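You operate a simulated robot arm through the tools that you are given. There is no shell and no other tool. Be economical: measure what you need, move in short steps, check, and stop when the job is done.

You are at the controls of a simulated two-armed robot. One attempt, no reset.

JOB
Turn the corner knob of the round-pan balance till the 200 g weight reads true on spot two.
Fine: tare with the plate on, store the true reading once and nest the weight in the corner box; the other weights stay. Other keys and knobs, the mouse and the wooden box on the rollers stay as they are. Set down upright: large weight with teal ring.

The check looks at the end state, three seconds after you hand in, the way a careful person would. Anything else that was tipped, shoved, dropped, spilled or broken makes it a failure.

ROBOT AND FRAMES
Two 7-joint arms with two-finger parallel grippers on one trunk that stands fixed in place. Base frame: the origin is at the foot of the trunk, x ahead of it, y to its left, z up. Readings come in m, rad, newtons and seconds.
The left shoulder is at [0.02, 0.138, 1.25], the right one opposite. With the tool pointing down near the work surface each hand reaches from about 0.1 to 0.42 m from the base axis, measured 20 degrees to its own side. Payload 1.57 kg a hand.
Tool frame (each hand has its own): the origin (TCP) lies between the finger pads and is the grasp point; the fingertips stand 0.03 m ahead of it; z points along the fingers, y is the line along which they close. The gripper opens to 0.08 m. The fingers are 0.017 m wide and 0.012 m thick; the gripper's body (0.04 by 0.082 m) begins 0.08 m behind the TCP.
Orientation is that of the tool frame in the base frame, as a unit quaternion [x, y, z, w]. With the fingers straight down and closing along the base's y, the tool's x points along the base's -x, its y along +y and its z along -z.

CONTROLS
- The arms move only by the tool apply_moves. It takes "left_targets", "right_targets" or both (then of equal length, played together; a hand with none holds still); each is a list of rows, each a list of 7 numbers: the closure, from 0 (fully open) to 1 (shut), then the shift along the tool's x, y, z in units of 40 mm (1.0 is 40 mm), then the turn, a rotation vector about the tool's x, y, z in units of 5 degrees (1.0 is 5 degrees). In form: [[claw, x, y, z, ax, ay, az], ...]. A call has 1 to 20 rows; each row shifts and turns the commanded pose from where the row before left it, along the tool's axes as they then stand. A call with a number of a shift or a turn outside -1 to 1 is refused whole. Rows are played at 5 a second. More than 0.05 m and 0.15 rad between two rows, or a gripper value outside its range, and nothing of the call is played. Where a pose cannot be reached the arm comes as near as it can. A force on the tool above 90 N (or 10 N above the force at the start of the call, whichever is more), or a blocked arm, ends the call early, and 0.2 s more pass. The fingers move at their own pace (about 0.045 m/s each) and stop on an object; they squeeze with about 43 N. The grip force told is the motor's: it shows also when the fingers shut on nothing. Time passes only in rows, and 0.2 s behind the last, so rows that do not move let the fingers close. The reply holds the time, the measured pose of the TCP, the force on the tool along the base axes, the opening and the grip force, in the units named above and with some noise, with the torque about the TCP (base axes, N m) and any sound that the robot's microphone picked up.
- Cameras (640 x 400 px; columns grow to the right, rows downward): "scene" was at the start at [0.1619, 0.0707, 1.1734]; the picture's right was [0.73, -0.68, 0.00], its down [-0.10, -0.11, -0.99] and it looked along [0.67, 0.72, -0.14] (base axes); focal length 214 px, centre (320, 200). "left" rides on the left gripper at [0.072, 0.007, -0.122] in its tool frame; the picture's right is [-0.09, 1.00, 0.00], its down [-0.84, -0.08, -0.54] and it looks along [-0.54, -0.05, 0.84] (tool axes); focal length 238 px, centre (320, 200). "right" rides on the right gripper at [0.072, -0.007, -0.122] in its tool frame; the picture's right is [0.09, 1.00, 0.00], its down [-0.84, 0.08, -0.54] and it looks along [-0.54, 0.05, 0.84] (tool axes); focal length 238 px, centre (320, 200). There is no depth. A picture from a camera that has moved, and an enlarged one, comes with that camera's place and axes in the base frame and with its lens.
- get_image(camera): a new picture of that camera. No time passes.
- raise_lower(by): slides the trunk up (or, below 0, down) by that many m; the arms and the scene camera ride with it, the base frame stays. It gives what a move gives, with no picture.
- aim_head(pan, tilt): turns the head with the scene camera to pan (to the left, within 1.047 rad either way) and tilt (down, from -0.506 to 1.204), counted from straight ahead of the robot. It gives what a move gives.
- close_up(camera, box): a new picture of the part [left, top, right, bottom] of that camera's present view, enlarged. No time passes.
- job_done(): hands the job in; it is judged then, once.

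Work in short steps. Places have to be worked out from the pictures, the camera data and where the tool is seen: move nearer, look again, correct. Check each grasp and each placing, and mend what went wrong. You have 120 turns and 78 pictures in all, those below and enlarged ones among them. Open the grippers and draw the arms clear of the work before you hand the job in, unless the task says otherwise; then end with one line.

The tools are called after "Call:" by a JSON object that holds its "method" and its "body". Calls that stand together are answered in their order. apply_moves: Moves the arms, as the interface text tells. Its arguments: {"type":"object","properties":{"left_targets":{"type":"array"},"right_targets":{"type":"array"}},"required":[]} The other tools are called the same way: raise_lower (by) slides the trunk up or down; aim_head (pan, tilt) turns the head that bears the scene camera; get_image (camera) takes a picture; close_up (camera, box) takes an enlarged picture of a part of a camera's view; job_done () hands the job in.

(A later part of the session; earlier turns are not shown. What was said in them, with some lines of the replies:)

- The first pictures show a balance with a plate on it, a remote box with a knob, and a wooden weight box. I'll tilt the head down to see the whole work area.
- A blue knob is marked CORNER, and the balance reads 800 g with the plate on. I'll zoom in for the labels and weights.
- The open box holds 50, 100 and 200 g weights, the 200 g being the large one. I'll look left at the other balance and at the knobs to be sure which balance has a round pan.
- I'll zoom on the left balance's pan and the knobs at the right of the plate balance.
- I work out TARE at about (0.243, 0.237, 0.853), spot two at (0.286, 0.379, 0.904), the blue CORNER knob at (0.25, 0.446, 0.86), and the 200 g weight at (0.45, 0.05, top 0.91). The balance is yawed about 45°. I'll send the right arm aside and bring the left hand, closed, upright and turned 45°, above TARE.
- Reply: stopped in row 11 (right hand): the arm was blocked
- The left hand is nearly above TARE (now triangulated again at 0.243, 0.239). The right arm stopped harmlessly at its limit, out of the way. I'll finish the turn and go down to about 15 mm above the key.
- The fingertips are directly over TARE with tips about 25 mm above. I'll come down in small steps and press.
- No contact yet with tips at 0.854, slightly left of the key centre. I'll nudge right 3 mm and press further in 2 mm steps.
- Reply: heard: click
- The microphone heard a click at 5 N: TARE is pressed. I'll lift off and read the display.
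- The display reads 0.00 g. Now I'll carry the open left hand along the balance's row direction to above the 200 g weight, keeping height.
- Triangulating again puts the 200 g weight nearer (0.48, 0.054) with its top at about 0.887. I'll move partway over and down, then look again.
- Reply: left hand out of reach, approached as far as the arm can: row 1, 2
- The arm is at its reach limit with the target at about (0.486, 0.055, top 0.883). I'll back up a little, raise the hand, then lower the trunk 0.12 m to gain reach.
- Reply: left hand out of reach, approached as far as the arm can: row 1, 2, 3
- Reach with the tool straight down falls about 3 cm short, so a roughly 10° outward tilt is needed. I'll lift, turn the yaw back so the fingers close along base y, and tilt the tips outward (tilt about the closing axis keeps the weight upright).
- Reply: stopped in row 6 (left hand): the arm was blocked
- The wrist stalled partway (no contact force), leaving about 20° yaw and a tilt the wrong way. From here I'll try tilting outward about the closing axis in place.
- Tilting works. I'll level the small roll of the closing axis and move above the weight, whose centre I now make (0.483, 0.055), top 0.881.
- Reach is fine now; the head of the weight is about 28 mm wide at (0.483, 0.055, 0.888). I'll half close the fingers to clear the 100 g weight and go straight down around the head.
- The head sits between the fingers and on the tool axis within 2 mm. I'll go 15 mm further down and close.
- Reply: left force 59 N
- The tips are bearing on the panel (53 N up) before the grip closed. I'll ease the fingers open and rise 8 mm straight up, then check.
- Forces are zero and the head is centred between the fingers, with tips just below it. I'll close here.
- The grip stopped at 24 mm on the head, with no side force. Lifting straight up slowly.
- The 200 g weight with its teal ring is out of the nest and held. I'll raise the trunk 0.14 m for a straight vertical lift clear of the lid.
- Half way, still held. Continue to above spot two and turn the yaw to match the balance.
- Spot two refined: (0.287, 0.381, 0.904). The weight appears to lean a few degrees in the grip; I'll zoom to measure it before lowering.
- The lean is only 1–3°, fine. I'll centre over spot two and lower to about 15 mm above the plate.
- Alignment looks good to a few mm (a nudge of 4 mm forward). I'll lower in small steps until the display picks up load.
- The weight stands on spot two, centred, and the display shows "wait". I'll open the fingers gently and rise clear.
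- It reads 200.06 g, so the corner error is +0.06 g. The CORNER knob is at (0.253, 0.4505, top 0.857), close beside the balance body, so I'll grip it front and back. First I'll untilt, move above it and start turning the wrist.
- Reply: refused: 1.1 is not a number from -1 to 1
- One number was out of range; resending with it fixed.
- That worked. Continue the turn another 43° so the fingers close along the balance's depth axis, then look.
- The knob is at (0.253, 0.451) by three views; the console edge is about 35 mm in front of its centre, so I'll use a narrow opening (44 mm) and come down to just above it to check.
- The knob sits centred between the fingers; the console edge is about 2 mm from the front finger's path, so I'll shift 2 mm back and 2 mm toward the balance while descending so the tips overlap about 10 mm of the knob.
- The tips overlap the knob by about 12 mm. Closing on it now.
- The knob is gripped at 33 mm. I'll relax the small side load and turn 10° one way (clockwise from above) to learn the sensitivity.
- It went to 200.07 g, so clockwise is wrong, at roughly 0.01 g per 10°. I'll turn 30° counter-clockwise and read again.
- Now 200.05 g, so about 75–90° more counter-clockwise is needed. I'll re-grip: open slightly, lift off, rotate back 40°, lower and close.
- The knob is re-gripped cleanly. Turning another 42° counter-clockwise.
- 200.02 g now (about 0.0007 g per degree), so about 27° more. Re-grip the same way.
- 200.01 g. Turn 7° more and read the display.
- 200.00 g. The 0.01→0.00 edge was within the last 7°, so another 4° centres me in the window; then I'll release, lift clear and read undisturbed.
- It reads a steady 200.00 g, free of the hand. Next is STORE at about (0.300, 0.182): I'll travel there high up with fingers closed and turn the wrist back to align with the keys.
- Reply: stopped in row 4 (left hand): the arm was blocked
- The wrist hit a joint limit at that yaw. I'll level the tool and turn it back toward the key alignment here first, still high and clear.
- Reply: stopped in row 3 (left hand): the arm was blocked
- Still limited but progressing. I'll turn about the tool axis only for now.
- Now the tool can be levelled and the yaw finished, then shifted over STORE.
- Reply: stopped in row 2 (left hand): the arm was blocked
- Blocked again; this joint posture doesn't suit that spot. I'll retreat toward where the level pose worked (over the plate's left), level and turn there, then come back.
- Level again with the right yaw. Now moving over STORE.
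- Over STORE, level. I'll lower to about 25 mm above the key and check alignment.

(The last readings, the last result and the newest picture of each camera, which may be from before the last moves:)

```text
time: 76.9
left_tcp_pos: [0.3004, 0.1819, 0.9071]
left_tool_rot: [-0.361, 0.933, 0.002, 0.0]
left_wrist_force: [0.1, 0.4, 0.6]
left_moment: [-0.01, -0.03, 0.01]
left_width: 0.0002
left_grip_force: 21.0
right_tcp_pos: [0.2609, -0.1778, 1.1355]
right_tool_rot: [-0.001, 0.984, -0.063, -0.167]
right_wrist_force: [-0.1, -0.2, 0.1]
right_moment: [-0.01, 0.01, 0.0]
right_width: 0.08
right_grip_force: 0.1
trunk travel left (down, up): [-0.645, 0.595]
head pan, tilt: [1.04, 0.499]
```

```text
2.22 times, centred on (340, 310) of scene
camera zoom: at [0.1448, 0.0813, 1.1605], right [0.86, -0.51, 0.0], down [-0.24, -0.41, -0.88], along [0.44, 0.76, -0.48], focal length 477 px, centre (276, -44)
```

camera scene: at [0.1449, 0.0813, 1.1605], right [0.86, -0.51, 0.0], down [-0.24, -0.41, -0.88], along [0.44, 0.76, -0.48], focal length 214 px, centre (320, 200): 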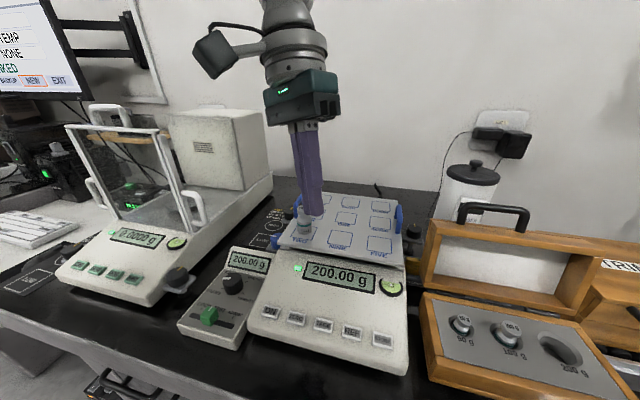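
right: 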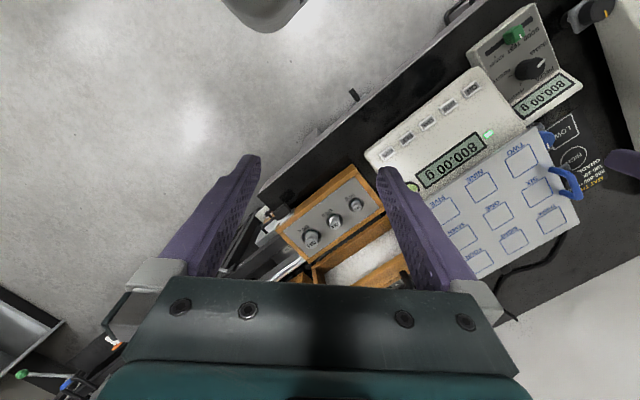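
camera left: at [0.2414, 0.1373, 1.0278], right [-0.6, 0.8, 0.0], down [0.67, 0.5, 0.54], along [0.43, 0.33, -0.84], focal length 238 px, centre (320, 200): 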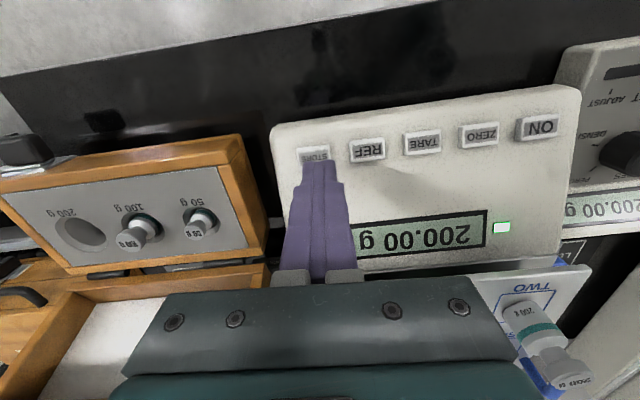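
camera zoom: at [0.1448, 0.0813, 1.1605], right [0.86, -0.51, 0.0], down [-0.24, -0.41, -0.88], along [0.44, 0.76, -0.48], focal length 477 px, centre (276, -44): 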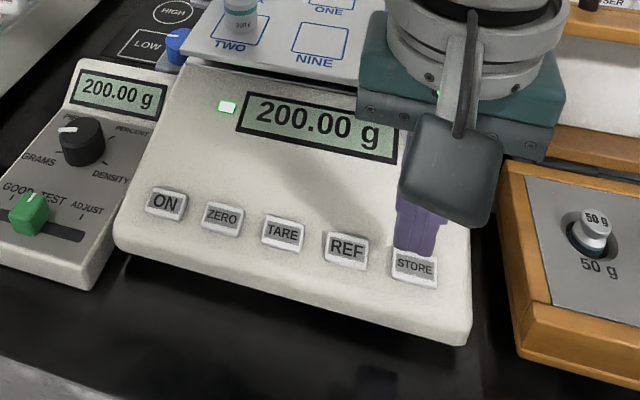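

The finger is about 5 mm left of the key centre. I'll shift, then press as I did on TARE (click at TCP 0.882), once only.

Call:
{"method": "apply_moves", "body": {"left_targets": [[1, 0.05, -0.11, 0.2, 0, 0, 0], [1, 0, 0, 0.28, 0, 0, 0], [1, 0, 0, 0.05, 0, 0, 0], [1, 0, 0, 0, 0, 0, 0]]}}

```text
time: 77.9
left_tcp_pos: [0.3018, 0.1767, 0.8857]
left_tool_rot: [-0.361, 0.933, 0.001, 0.001]
left_wrist_force: [0.0, -0.3, -0.1]
left_moment: [-0.02, 0.01, -0.01]
left_width: 0.0
left_grip_force: 21.5
right_tcp_pos: [0.2609, -0.1768, 1.1356]
right_tool_rot: [-0.002, 0.984, -0.064, -0.166]
right_wrist_force: [-0.3, -0.2, -0.2]
right_moment: [0.01, 0.01, 0.0]
right_width: 0.0799
right_grip_force: 0.0
trunk travel left (down, up): [-0.645, 0.595]
head pan, tilt: [1.04, 0.499]
```

No contact yet; 4 mm further in two steps.

Call:
{"method": "apply_moves", "body": {"left_targets": [[1, 0, 0, 0.06, 0, 0, 0], [1, 0, 0, 0.05, 0, 0, 0], [1, 0, 0, 0, 0, 0, 0]]}}

```text
time: 78.7
left_tcp_pos: [0.3013, 0.1763, 0.8822]
left_tool_rot: [-0.361, 0.933, 0.002, 0.0]
left_wrist_force: [-0.4, -0.1, 2.2]
left_moment: [0.01, -0.03, 0.02]
left_width: 0.0002
left_grip_force: 21.1
right_tcp_pos: [0.2593, -0.1774, 1.1359]
right_tool_rot: [-0.002, 0.984, -0.064, -0.167]
right_wrist_force: [0.2, -0.6, -0.3]
right_moment: [0.0, -0.01, 0.04]
right_width: 0.08
right_grip_force: 0.1
trunk travel left (down, up): [-0.645, 0.595]
head pan, tilt: [1.04, 0.499]
heard: click
```

A click at 2 N: STORE pressed once. Lifting away and reading the display.

Call:
{"method": "apply_moves", "body": {"left_targets": [[1, 0, 0, -0.5, 0, 0, 0], [1, 0, 0, -1, 0, 0, 0], [1, 0, 0, -1, 0, 0, 0], [1, 0, 0, -1, 0, 0, 0], [0.6, 0, 0, -1, 0, 0, 0], [0.45, 0, 0, -0.3, 0, 0, 0]]}}

Call:
{"method": "close_up", "body": {"camera": "scene", "box": [180, 180, 420, 370]}}

```text
time: 80.1
left_tcp_pos: [0.302, 0.1771, 1.0744]
left_tool_rot: [-0.36, 0.933, 0.002, 0.001]
left_wrist_force: [-0.6, 0.7, 0.9]
left_moment: [-0.01, 0.0, -0.02]
left_width: 0.0442
left_grip_force: 0.5
right_tcp_pos: [0.261, -0.1787, 1.136]
right_tool_rot: [-0.002, 0.984, -0.064, -0.166]
right_wrist_force: [-0.1, 0.3, 0.7]
right_moment: [-0.05, 0.02, -0.01]
right_width: 0.0799
right_grip_force: 0.1
trunk travel left (down, up): [-0.645, 0.595]
head pan, tilt: [1.04, 0.499]
```

```text
2.11 times, centred on (300, 275) of scene
camera zoom: at [0.1449, 0.0814, 1.1605], right [0.86, -0.51, 0.0], down [-0.24, -0.41, -0.88], along [0.44, 0.76, -0.48], focal length 452 px, centre (362, 42)
```

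zoom: 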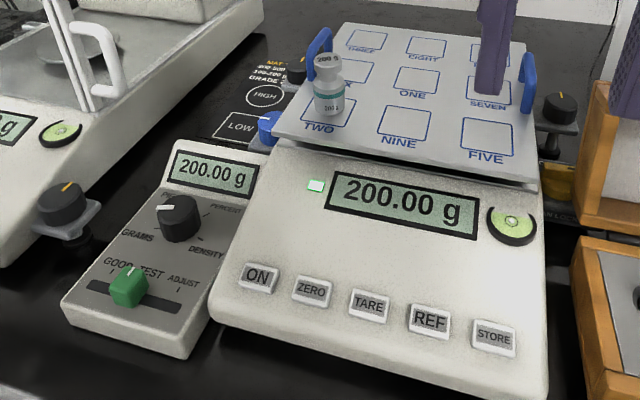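

Display steady at 200.00 g with the weight upright on spot two. Now back above the weight with the same outward tilt I used when setting it down.

Call:
{"method": "apply_moves", "body": {"left_targets": [[0.42, -0.52, 0.675, 0, 0, 0, 0], [0.42, -0.52, 0.675, 0, 0, 0, 0], [0.42, -0.52, 0.675, 0, 0, 0, 0], [0.42, -0.52, 0.675, 0, 0, 0, 0], [0.42, -0.52, 0.675, 0, 0, 0, 0], [0.42, -0.52, 0.675, 0, 0, 0, 0], [0.42, 0, 0, 0, 0, -0.8, -0.1], [0.42, 0, 0, 0, 0, -0.8, -0.1], [0.42, 0, 0, 0, 0, -0.6, -0.1], [0.42, 0, 0, 0, 0, 0, 0]]}}

Call:
{"method": "get_image", "body": {"camera": "left"}}

```text
time: 82.3
left_tcp_pos: [0.2848, 0.3804, 1.0757]
left_tool_rot: [-0.371, 0.924, 0.036, 0.09]
left_wrist_force: [-0.2, 0.2, -0.3]
left_moment: [0.03, -0.02, -0.04]
left_width: 0.0465
left_grip_force: 0.1
right_tcp_pos: [0.2609, -0.1778, 1.136]
right_tool_rot: [-0.001, 0.984, -0.064, -0.166]
right_wrist_force: [0.0, 0.1, -0.3]
right_moment: [-0.04, 0.01, -0.01]
right_width: 0.0799
right_grip_force: 0.1
trunk travel left (down, up): [-0.645, 0.595]
head pan, tilt: [1.04, 0.499]
```

```text
18 pictures are left
camera left: at [0.2111, 0.3199, 1.1797], right [-0.62, 0.78, 0.02], down [0.57, 0.44, 0.69], along [0.53, 0.44, -0.72], focal length 238 px, centre (320, 200)
```

left: 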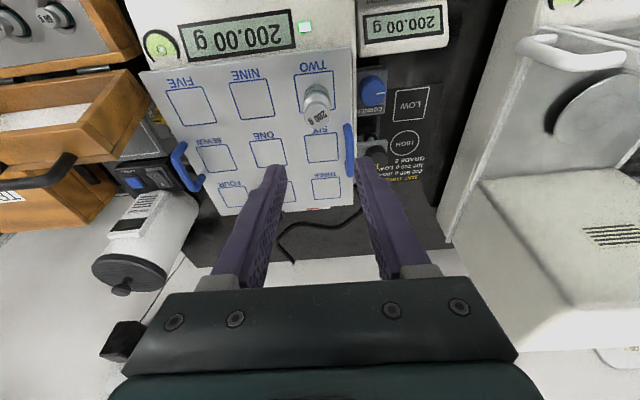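

Orientation is the same as at placing. I'll descend to the same grasp pose (0.286, 0.381, 0.970) with fingers 46 mm apart.

Call:
{"method": "apply_moves", "body": {"left_targets": [[0.42, 0.092, 0, 0.52, 0, 0, 0], [0.42, 0.092, 0, 0.52, 0, 0, 0], [0.42, 0.092, 0, 0.52, 0, 0, 0], [0.42, 0.092, 0, 0.52, 0, 0, 0], [0.42, 0.092, 0, 0.52, 0, 0, 0], [0.42, 0, 0, 0, 0, 0, 0]]}}

Call:
{"method": "close_up", "body": {"camera": "left", "box": [220, 100, 420, 260]}}

```text
time: 83.7
left_tcp_pos: [0.2872, 0.3823, 0.9672]
left_tool_rot: [-0.371, 0.924, 0.036, 0.09]
left_wrist_force: [-0.4, 0.5, 0.4]
left_moment: [0.02, 0.0, 0.01]
left_width: 0.0465
left_grip_force: 0.1
right_tcp_pos: [0.262, -0.1777, 1.1348]
right_tool_rot: [-0.002, 0.984, -0.065, -0.166]
right_wrist_force: [-0.2, 0.9, 0.4]
right_moment: [0.0, -0.01, 0.0]
right_width: 0.08
right_grip_force: 0.1
trunk travel left (down, up): [-0.645, 0.595]
head pan, tilt: [1.04, 0.499]
```

```text
2.50 times, centred on (320, 180) of left
camera zoom: at [0.2127, 0.3216, 1.0734], right [-0.62, 0.78, 0.02], down [0.57, 0.44, 0.69], along [0.53, 0.44, -0.72], focal length 596 px, centre (320, 250)
```

zoom: 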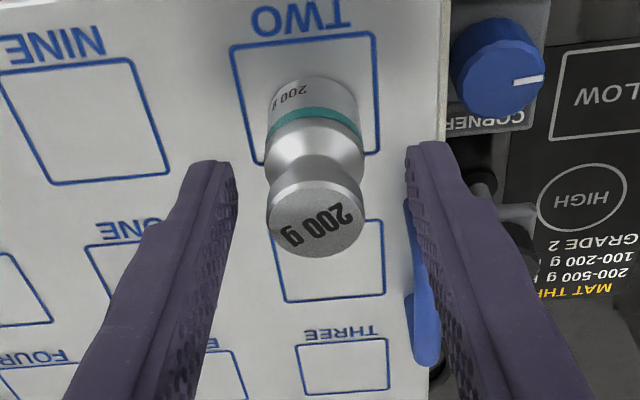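

The head is centred between the fingers. A 3 mm rise keeps tip clearance for nesting; then close.

Call:
{"method": "apply_moves", "body": {"left_targets": [[0.42, -0.06, -0.02, -0.07, 0, 0, 0], [0.55, 0, 0, 0, 0, 0, 0], [0.65, 0, 0, 0, 0, 0, 0], [0.75, 0, 0, 0, 0, 0, 0], [1, 0, 0, 0, 0, 0, 0], [1, 0, 0, 0, 0, 0, 0]]}}

```text
time: 85.1
left_tcp_pos: [0.2886, 0.383, 0.9709]
left_tool_rot: [-0.371, 0.924, 0.037, 0.09]
left_wrist_force: [0.6, 0.0, -0.4]
left_moment: [0.0, -0.01, 0.02]
left_width: 0.0242
left_grip_force: 36.1
right_tcp_pos: [0.2609, -0.1782, 1.1361]
right_tool_rot: [-0.001, 0.984, -0.064, -0.166]
right_wrist_force: [0.3, -0.2, 0.0]
right_moment: [0.0, 0.02, 0.01]
right_width: 0.0801
right_grip_force: 0.0
trunk travel left (down, up): [-0.645, 0.595]
head pan, tilt: [1.04, 0.499]
```

Gripped at 24 mm again with no side load. Lift straight up and turn the yaw back to the nesting yaw.

Call:
{"method": "apply_moves", "body": {"left_targets": [[1, -0.05, 0, -0.25, 0, 0, 0], [1, -0.1, 0, -0.5, 0, 0, 0], [1, -0.1, 0, -0.5, 0, 0, 0], [1, -0.1, 0, -0.5, 0, 0, 0], [1, -0.1, 0, -0.5, 0, 0, 0], [1, -0.1, 0, -0.5, 0, 0, 0], [1, -0.1, 0, -0.5, 0, 0, 0], [1, 0, 0, 0, 0.19, 0, 0.95], [1, 0, 0, 0, 0.19, 0, 0.95], [1, 0, 0, 0, 0.19, 0, 0.95], [1, 0, 0, 0, 0.19, 0, 0.95], [1, 0, 0, 0, 0.19, 0, 0.95], [1, 0, 0, 0, 0, 0, 0]]}}

Call:
{"method": "get_image", "body": {"camera": "scene"}}

```text
time: 87.9
left_tcp_pos: [0.2895, 0.3814, 1.1042]
left_tool_rot: [-0.169, 0.981, 0.016, 0.096]
left_wrist_force: [1.0, 0.0, -2.1]
left_moment: [0.0, 0.01, 0.0]
left_width: 0.0239
left_grip_force: 35.7
right_tcp_pos: [0.2602, -0.1769, 1.1375]
right_tool_rot: [-0.002, 0.984, -0.064, -0.167]
right_wrist_force: [0.5, 0.2, -0.3]
right_moment: [0.0, 0.0, -0.04]
right_width: 0.08
right_grip_force: 0.0
trunk travel left (down, up): [-0.645, 0.595]
head pan, tilt: [1.04, 0.499]
```

```text
16 pictures are left
camera scene: at [0.1448, 0.0812, 1.1605], right [0.86, -0.51, 0.0], down [-0.24, -0.41, -0.88], along [0.44, 0.76, -0.48], focal length 214 px, centre (320, 200)
```

scene: 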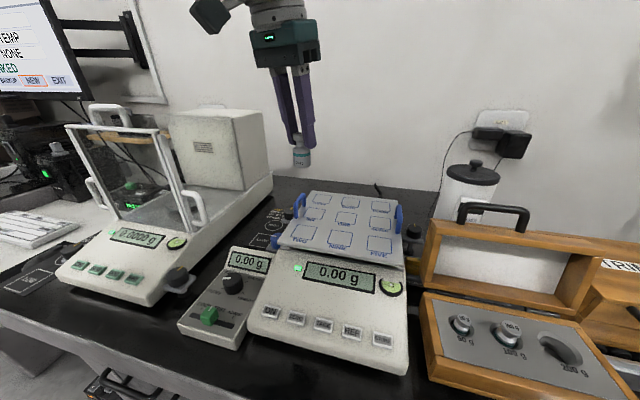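

The balance returned to 0.00 g. Carrying the weight back along the reverse path to above its nest.

Call:
{"method": "apply_moves", "body": {"left_targets": [[1, -0.18, -0.93, 0.04, 0, 0, 0], [1, -0.18, -0.93, 0.04, 0, 0, 0], [1, -0.18, -0.93, 0.04, 0, 0, 0], [1, -0.18, -0.93, 0.04, 0, 0, 0], [1, -0.18, -0.93, 0.04, 0, 0, 0], [1, -0.18, -0.93, 0.04, 0, 0, 0], [1, -0.18, -0.93, 0.04, 0, 0, 0], [1, -0.18, -0.93, 0.04, 0, 0, 0], [1, -0.18, -0.93, 0.04, 0, 0, 0], [1, -0.18, -0.93, 0.04, 0, 0, 0], [1, 0, 0, 0, 0, 0, 0]]}}

Call:
{"method": "raise_lower", "body": {"by": -0.13}}

Call:
{"method": "aim_head", "body": {"pan": 0.6, "tilt": 0.6}}

Call:
{"method": "close_up", "body": {"camera": "scene", "box": [360, 60, 560, 240]}}

Call:
{"method": "close_up", "body": {"camera": "left", "box": [220, 80, 420, 240]}}

```text
time: 90.3
left_tcp_pos: [0.4817, 0.0566, 1.1026]
left_tool_rot: [-0.168, 0.981, 0.015, 0.097]
left_wrist_force: [-0.6, 0.2, -2.1]
left_moment: [-0.03, 0.0, 0.02]
left_width: 0.0239
left_grip_force: 36.2
right_tcp_pos: [0.2609, -0.178, 1.1359]
right_tool_rot: [-0.001, 0.984, -0.064, -0.166]
right_wrist_force: [0.9, 0.4, -0.5]
right_moment: [-0.03, 0.02, -0.01]
right_width: 0.0799
right_grip_force: 0.0
trunk travel left (down, up): [-0.645, 0.595]
head pan, tilt: [1.04, 0.499]
```

```text
time: 91.8
left_tcp_pos: [0.482, 0.0573, 0.9736]
left_tool_rot: [-0.169, 0.981, 0.016, 0.095]
left_wrist_force: [-1.1, -0.4, -1.9]
left_moment: [0.01, 0.03, -0.02]
left_width: 0.024
left_grip_force: 36.0
right_tcp_pos: [0.2613, -0.1772, 1.0059]
right_tool_rot: [-0.002, 0.984, -0.064, -0.166]
right_wrist_force: [-0.4, -0.1, -0.9]
right_moment: [0.03, -0.02, 0.0]
right_width: 0.0801
right_grip_force: 0.2
trunk travel left (down, up): [-0.515, 0.725]
head pan, tilt: [1.04, 0.499]
```

```text
time: 92.7
left_tcp_pos: [0.4809, 0.0564, 0.9725]
left_tool_rot: [-0.169, 0.981, 0.016, 0.096]
left_wrist_force: [0.6, 0.7, -1.5]
left_moment: [0.02, 0.02, -0.01]
left_width: 0.024
left_grip_force: 36.1
right_tcp_pos: [0.2602, -0.1774, 1.0061]
right_tool_rot: [-0.001, 0.984, -0.064, -0.167]
right_wrist_force: [0.3, 0.6, 0.2]
right_moment: [0.01, -0.01, -0.03]
right_width: 0.08
right_grip_force: 0.1
trunk travel left (down, up): [-0.515, 0.725]
head pan, tilt: [0.6, 0.6]
```

```text
2.22 times, centred on (460, 150) of scene
camera zoom: at [0.1716, 0.0529, 1.0214], right [0.57, -0.82, 0.0], down [-0.47, -0.32, -0.83], along [0.68, 0.47, -0.56], focal length 477 px, centre (9, 311)
```

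zoom: 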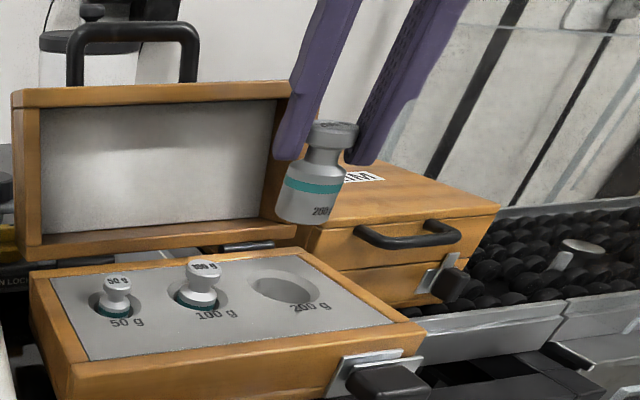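

```text
2.50 times, centred on (320, 160) of left
camera zoom: at [0.3893, 0.0314, 1.0783], right [-0.25, 0.97, 0.02], down [0.7, 0.17, 0.69], along [0.67, 0.18, -0.72], focal length 596 px, centre (320, 300)
```

zoom: 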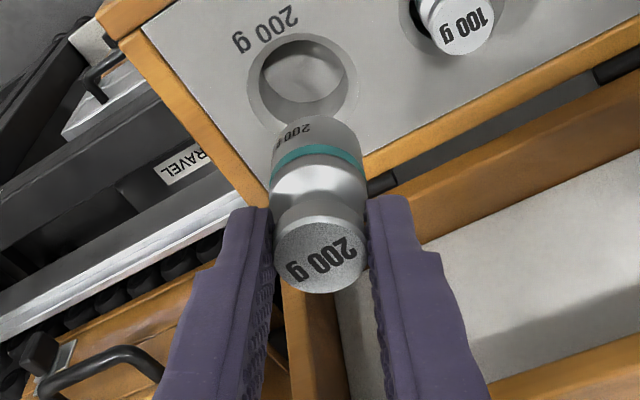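

The weight hangs upright above the nest; the nest centre is about 2–4 mm nearer the robot's right. I'll correct, lower 30 mm and check again before entering.

Call:
{"method": "apply_moves", "body": {"left_targets": [[1, 0.07, -0.09, 0, 0, 0, 0], [1, 0.07, 0, 0.37, 0, 0, 0], [1, 0.07, 0, 0.37, 0, 0, 0], [1, 0, 0, 0, 0, 0, 0]]}}

Call:
{"method": "close_up", "body": {"camera": "scene", "box": [380, 100, 520, 220]}}

Call:
{"method": "close_up", "body": {"camera": "left", "box": [220, 80, 420, 240]}}

```text
time: 93.7
left_tcp_pos: [0.4807, 0.0528, 0.9418]
left_tool_rot: [-0.169, 0.981, 0.016, 0.095]
left_wrist_force: [0.4, -0.4, -2.0]
left_moment: [0.04, -0.01, -0.02]
left_width: 0.0239
left_grip_force: 36.1
right_tcp_pos: [0.2604, -0.1775, 1.0075]
right_tool_rot: [-0.002, 0.984, -0.064, -0.166]
right_wrist_force: [0.8, 0.3, -0.1]
right_moment: [0.03, 0.0, 0.01]
right_width: 0.0801
right_grip_force: 0.1
trunk travel left (down, up): [-0.515, 0.725]
head pan, tilt: [0.6, 0.6]
```

```text
3.33 times, centred on (450, 160) of scene
camera zoom: at [0.1716, 0.0528, 1.0214], right [0.57, -0.82, 0.0], down [-0.47, -0.32, -0.82], along [0.68, 0.47, -0.57], focal length 715 px, centre (-113, 333)
```

zoom: 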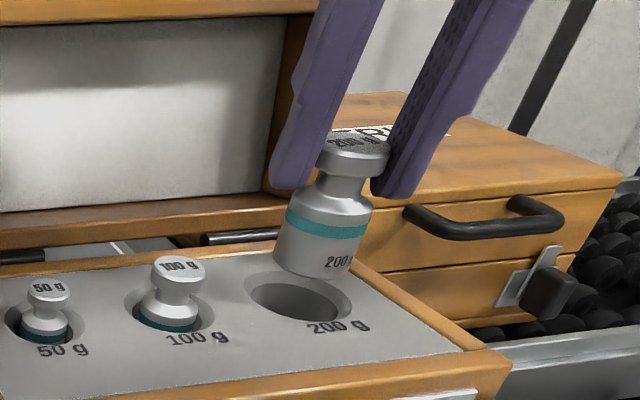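

```text
2.50 times, centred on (320, 160) of left
camera zoom: at [0.3882, 0.0269, 1.0476], right [-0.25, 0.97, 0.02], down [0.7, 0.17, 0.69], along [0.67, 0.18, -0.72], focal length 596 px, centre (320, 300)
```

zoom: 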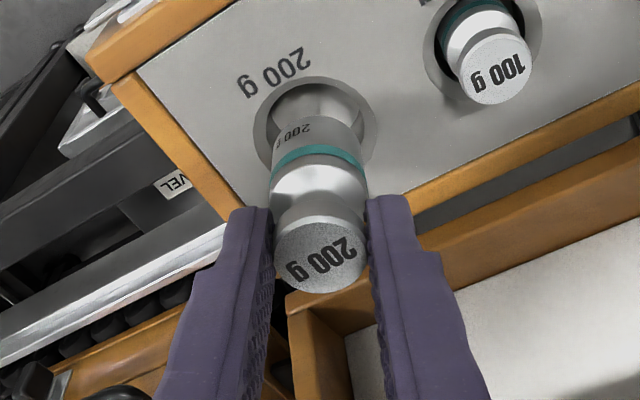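

Both views show the weight concentric with the nest once lowered. Going down in steps, watching force.

Call:
{"method": "apply_moves", "body": {"left_targets": [[1, 0.035, 0, 0.18, 0, 0, 0], [1, 0.035, 0, 0.18, 0, 0, 0], [1, 0.03, 0, 0.15, 0, 0, 0], [1, 0.02, 0, 0.1, 0, 0, 0], [1, 0, 0, 0, 0, 0, 0]]}}

Call:
{"method": "close_up", "body": {"camera": "scene", "box": [380, 100, 520, 220]}}

```text
time: 94.9
left_tcp_pos: [0.4797, 0.0524, 0.9173]
left_tool_rot: [-0.169, 0.981, 0.015, 0.095]
left_wrist_force: [-0.6, 0.2, -1.9]
left_moment: [-0.02, 0.01, 0.02]
left_width: 0.0239
left_grip_force: 36.0
right_tcp_pos: [0.2611, -0.1764, 1.0067]
right_tool_rot: [-0.001, 0.984, -0.063, -0.167]
right_wrist_force: [-0.3, 0.5, -0.2]
right_moment: [0.01, -0.02, -0.01]
right_width: 0.0801
right_grip_force: 0.0
trunk travel left (down, up): [-0.515, 0.725]
head pan, tilt: [0.6, 0.6]
```

```text
3.33 times, centred on (450, 160) of scene
camera zoom: at [0.1716, 0.0528, 1.0214], right [0.57, -0.82, 0.0], down [-0.47, -0.32, -0.82], along [0.68, 0.47, -0.57], focal length 715 px, centre (-113, 333)
```

zoom: 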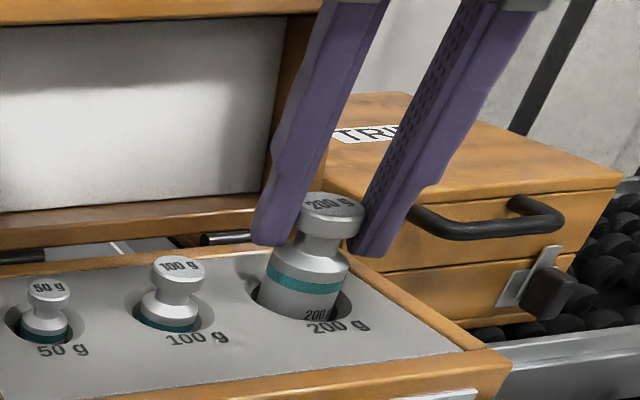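

The weight's base is inside the nest with no contact force. Continue down slowly to the seat.

Call:
{"method": "apply_moves", "body": {"left_targets": [[1, 0.015, 0, 0.08, 0, 0, 0], [1, 0.015, 0, 0.08, 0, 0, 0], [1, 0.015, 0, 0.08, 0, 0, 0], [1, 0.01, 0, 0.04, 0, 0, 0], [1, 0, 0, 0, 0, 0, 0]]}}

Call:
{"method": "close_up", "body": {"camera": "scene", "box": [380, 100, 520, 220]}}

```text
time: 96.1
left_tcp_pos: [0.4807, 0.0519, 0.9061]
left_tool_rot: [-0.169, 0.981, 0.015, 0.096]
left_wrist_force: [0.5, 0.4, -1.9]
left_moment: [0.01, 0.03, -0.01]
left_width: 0.024
left_grip_force: 36.0
right_tcp_pos: [0.2605, -0.178, 1.0061]
right_tool_rot: [-0.001, 0.984, -0.063, -0.166]
right_wrist_force: [1.0, -0.7, -0.1]
right_moment: [0.03, -0.01, -0.03]
right_width: 0.0803
right_grip_force: 0.0
trunk travel left (down, up): [-0.515, 0.725]
head pan, tilt: [0.6, 0.6]
```

```text
3.33 times, centred on (450, 160) of scene
camera zoom: at [0.1716, 0.0528, 1.0214], right [0.57, -0.82, 0.0], down [-0.47, -0.32, -0.82], along [0.68, 0.47, -0.57], focal length 715 px, centre (-113, 333)
```

zoom: 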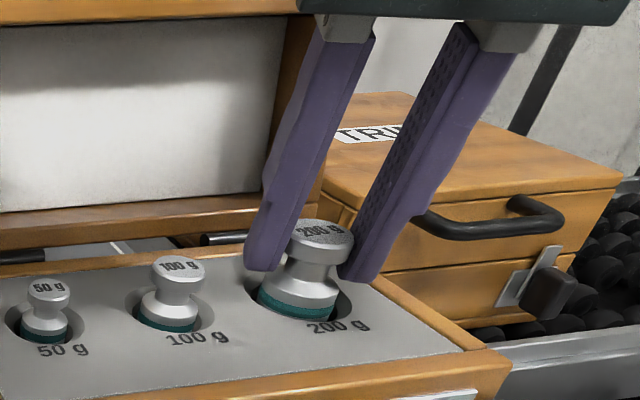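

Almost seated; still carrying the weight. A few more 1.5 mm steps.

Call:
{"method": "apply_moves", "body": {"left_targets": [[1, 0.007, 0, 0.038, 0, 0, 0], [1, 0.007, 0, 0.038, 0, 0, 0], [1, 0, 0, 0, 0, 0, 0]]}}

```text
time: 96.9
left_tcp_pos: [0.4805, 0.0513, 0.9027]
left_tool_rot: [-0.17, 0.981, 0.016, 0.096]
left_wrist_force: [0.5, -0.5, -2.2]
left_moment: [-0.02, 0.0, 0.0]
left_width: 0.0241
left_grip_force: 36.3
right_tcp_pos: [0.2594, -0.1771, 1.0064]
right_tool_rot: [-0.002, 0.984, -0.063, -0.167]
right_wrist_force: [0.0, 0.3, 0.7]
right_moment: [0.01, -0.01, 0.01]
right_width: 0.0802
right_grip_force: 0.0
trunk travel left (down, up): [-0.515, 0.725]
head pan, tilt: [0.6, 0.6]
```

Tips still have about 6 mm above the panel; two more small steps.

Call:
{"method": "apply_moves", "body": {"left_targets": [[1, 0.007, 0, 0.038, 0, 0, 0], [1, 0.007, 0, 0.038, 0, 0, 0], [1, 0, 0, 0, 0, 0, 0]]}}

Call:
{"method": "close_up", "body": {"camera": "scene", "box": [380, 100, 520, 220]}}

```text
time: 97.7
left_tcp_pos: [0.4815, 0.0523, 0.9017]
left_tool_rot: [-0.169, 0.981, 0.016, 0.096]
left_wrist_force: [-4.7, -0.5, 8.4]
left_moment: [0.11, 0.25, 0.03]
left_width: 0.0239
left_grip_force: 35.9
right_tcp_pos: [0.261, -0.1779, 1.0059]
right_tool_rot: [-0.002, 0.984, -0.064, -0.165]
right_wrist_force: [0.4, -0.4, 1.1]
right_moment: [0.01, 0.0, 0.04]
right_width: 0.0801
right_grip_force: 0.0
trunk travel left (down, up): [-0.515, 0.725]
head pan, tilt: [0.6, 0.6]
```

```text
3.33 times, centred on (450, 160) of scene
camera zoom: at [0.1717, 0.0529, 1.0216], right [0.57, -0.82, 0.0], down [-0.47, -0.32, -0.83], along [0.68, 0.47, -0.56], focal length 715 px, centre (-113, 333)
```

zoom: 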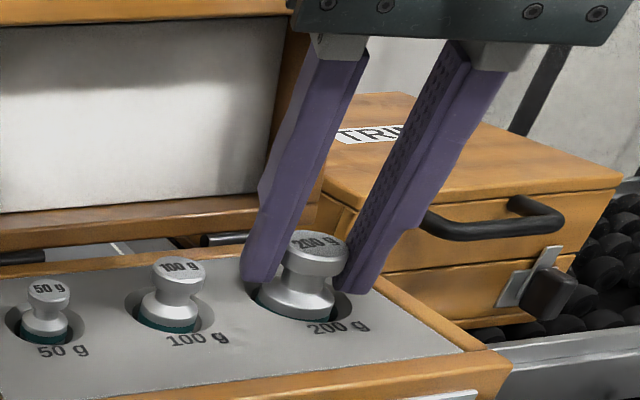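

Seated: 10 N reaction and the same depth as at the start. Release gently and rise straight up.

Call:
{"method": "apply_moves", "body": {"left_targets": [[0.9, -0.007, 0, -0.03, 0, 0, 0], [0.7, 0, 0, 0, 0, 0, 0], [0.5, 0, 0, 0, 0, 0, 0], [0.42, 0, 0, 0, 0, 0, 0], [0.42, -0.05, 0, -0.25, 0, 0, 0], [0.42, -0.1, 0, -0.5, 0, 0, 0], [0.42, -0.1, 0, -0.5, 0, 0, 0], [0.42, -0.1, 0, -0.5, 0, 0, 0], [0.42, 0, 0, 0, 0, 0, 0]]}}

Call:
{"method": "close_up", "body": {"camera": "left", "box": [220, 0, 520, 200]}}

```text
time: 99.7
left_tcp_pos: [0.4806, 0.0531, 0.9735]
left_tool_rot: [-0.169, 0.981, 0.016, 0.094]
left_wrist_force: [-0.1, 0.5, 0.1]
left_moment: [-0.05, 0.01, 0.02]
left_width: 0.0462
left_grip_force: 0.1
right_tcp_pos: [0.261, -0.1782, 1.0065]
right_tool_rot: [-0.001, 0.984, -0.064, -0.166]
right_wrist_force: [-0.4, -0.2, 0.2]
right_moment: [0.01, 0.0, 0.0]
right_width: 0.08
right_grip_force: 0.1
trunk travel left (down, up): [-0.515, 0.725]
head pan, tilt: [0.6, 0.6]
```

```text
2.00 times, centred on (370, 100) of left
camera zoom: at [0.3886, 0.0274, 1.0786], right [-0.25, 0.97, 0.02], down [0.7, 0.17, 0.69], along [0.67, 0.18, -0.72], focal length 477 px, centre (220, 400)
```

zoom: 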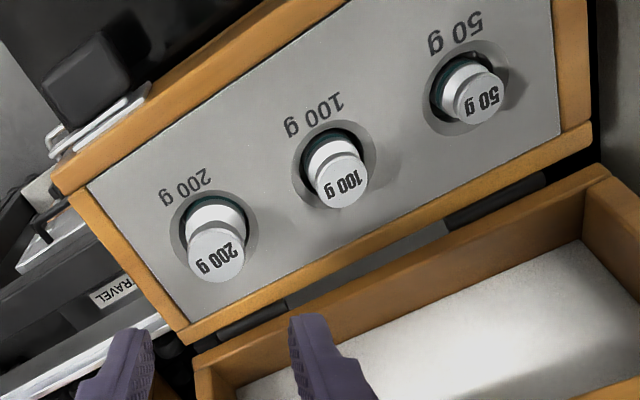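

All three weights sit upright in their nests. I'll raise the trunk, draw the left arm back and open, and take a final look.

Call:
{"method": "raise_lower", "body": {"by": 0.15}}

Call:
{"method": "apply_moves", "body": {"left_targets": [[0, 0.5, 0.4, -0.1, 0, 0, 0], [0, 0.5, 0.4, -0.1, 0, 0, 0], [0, 0.5, 0.4, -0.1, 0, 0, 0], [0, 0.5, 0.4, -0.1, 0, 0, 0], [0, 0.5, 0.4, -0.1, 0, 0, 0], [0, 0.4, 0.4, 0, 0, 0, 0], [0, 0.4, 0.4, 0, 0, 0, 0], [0, 0, 0, 0, 0, 0, 0]]}}

Call:
{"method": "aim_head", "body": {"pan": 0.85, "tilt": 0.6}}

Call:
{"method": "get_image", "body": {"camera": "scene"}}

```text
time: 101.5
left_tcp_pos: [0.4809, 0.0522, 1.1227]
left_tool_rot: [-0.17, 0.981, 0.016, 0.096]
left_wrist_force: [0.9, -0.4, -0.1]
left_moment: [0.0, 0.02, -0.04]
left_width: 0.0464
left_grip_force: 0.0
right_tcp_pos: [0.2602, -0.1777, 1.1552]
right_tool_rot: [-0.001, 0.984, -0.064, -0.166]
right_wrist_force: [0.0, -0.5, 0.3]
right_moment: [0.0, -0.03, 0.01]
right_width: 0.0803
right_grip_force: 0.1
trunk travel left (down, up): [-0.665, 0.575]
head pan, tilt: [0.6, 0.6]
```

```text
time: 103.3
left_tcp_pos: [0.3172, 0.114, 1.1172]
left_tool_rot: [-0.169, 0.981, 0.016, 0.096]
left_wrist_force: [-0.6, 0.1, -0.3]
left_moment: [0.01, -0.01, 0.02]
left_width: 0.08
left_grip_force: 0.0
right_tcp_pos: [0.2595, -0.1768, 1.1573]
right_tool_rot: [-0.002, 0.984, -0.063, -0.166]
right_wrist_force: [0.2, 0.6, -0.8]
right_moment: [0.03, 0.04, 0.0]
right_width: 0.0799
right_grip_force: 0.0
trunk travel left (down, up): [-0.665, 0.575]
head pan, tilt: [0.6, 0.6]
```

```text
time: 104.1
left_tcp_pos: [0.3187, 0.1134, 1.1175]
left_tool_rot: [-0.169, 0.981, 0.015, 0.095]
left_wrist_force: [0.8, -0.3, 0.5]
left_moment: [-0.01, 0.0, 0.0]
left_width: 0.0798
left_grip_force: 0.0
right_tcp_pos: [0.2609, -0.1769, 1.1559]
right_tool_rot: [-0.001, 0.984, -0.063, -0.165]
right_wrist_force: [0.1, 0.3, 0.0]
right_moment: [-0.03, -0.03, 0.0]
right_width: 0.0798
right_grip_force: 0.1
trunk travel left (down, up): [-0.665, 0.575]
head pan, tilt: [0.85, 0.6]
```

```text
7 pictures are left
camera scene: at [0.1572, 0.0692, 1.1714], right [0.75, -0.66, 0.0], down [-0.37, -0.42, -0.83], along [0.54, 0.62, -0.56], focal length 214 px, centre (320, 200)
```

scene: 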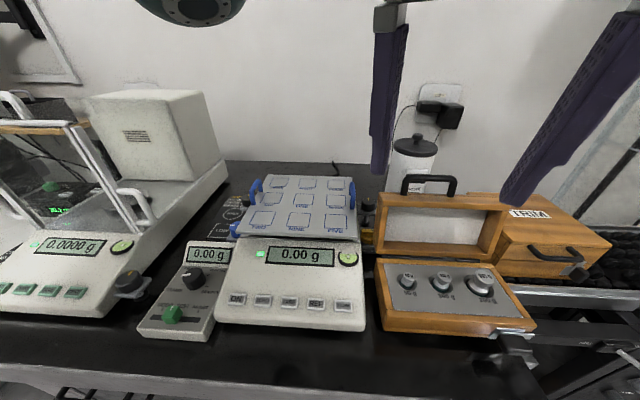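

The balance reads 0.00 g, the weights are nested, everything else is in place and both grippers are open and clear. Handing in.

Call:
{"method": "job_done", "body": {}}

```text
The job is handed in.
```

The CORNER knob is set so the 200 g weight read a steady 200.00 g on spot two. I tared with the plate on, pressed STORE once (one click heard, though the display showed no confirmation), and nested the teal-ringed weight upright in the open weight box, whose lid label I never saw.
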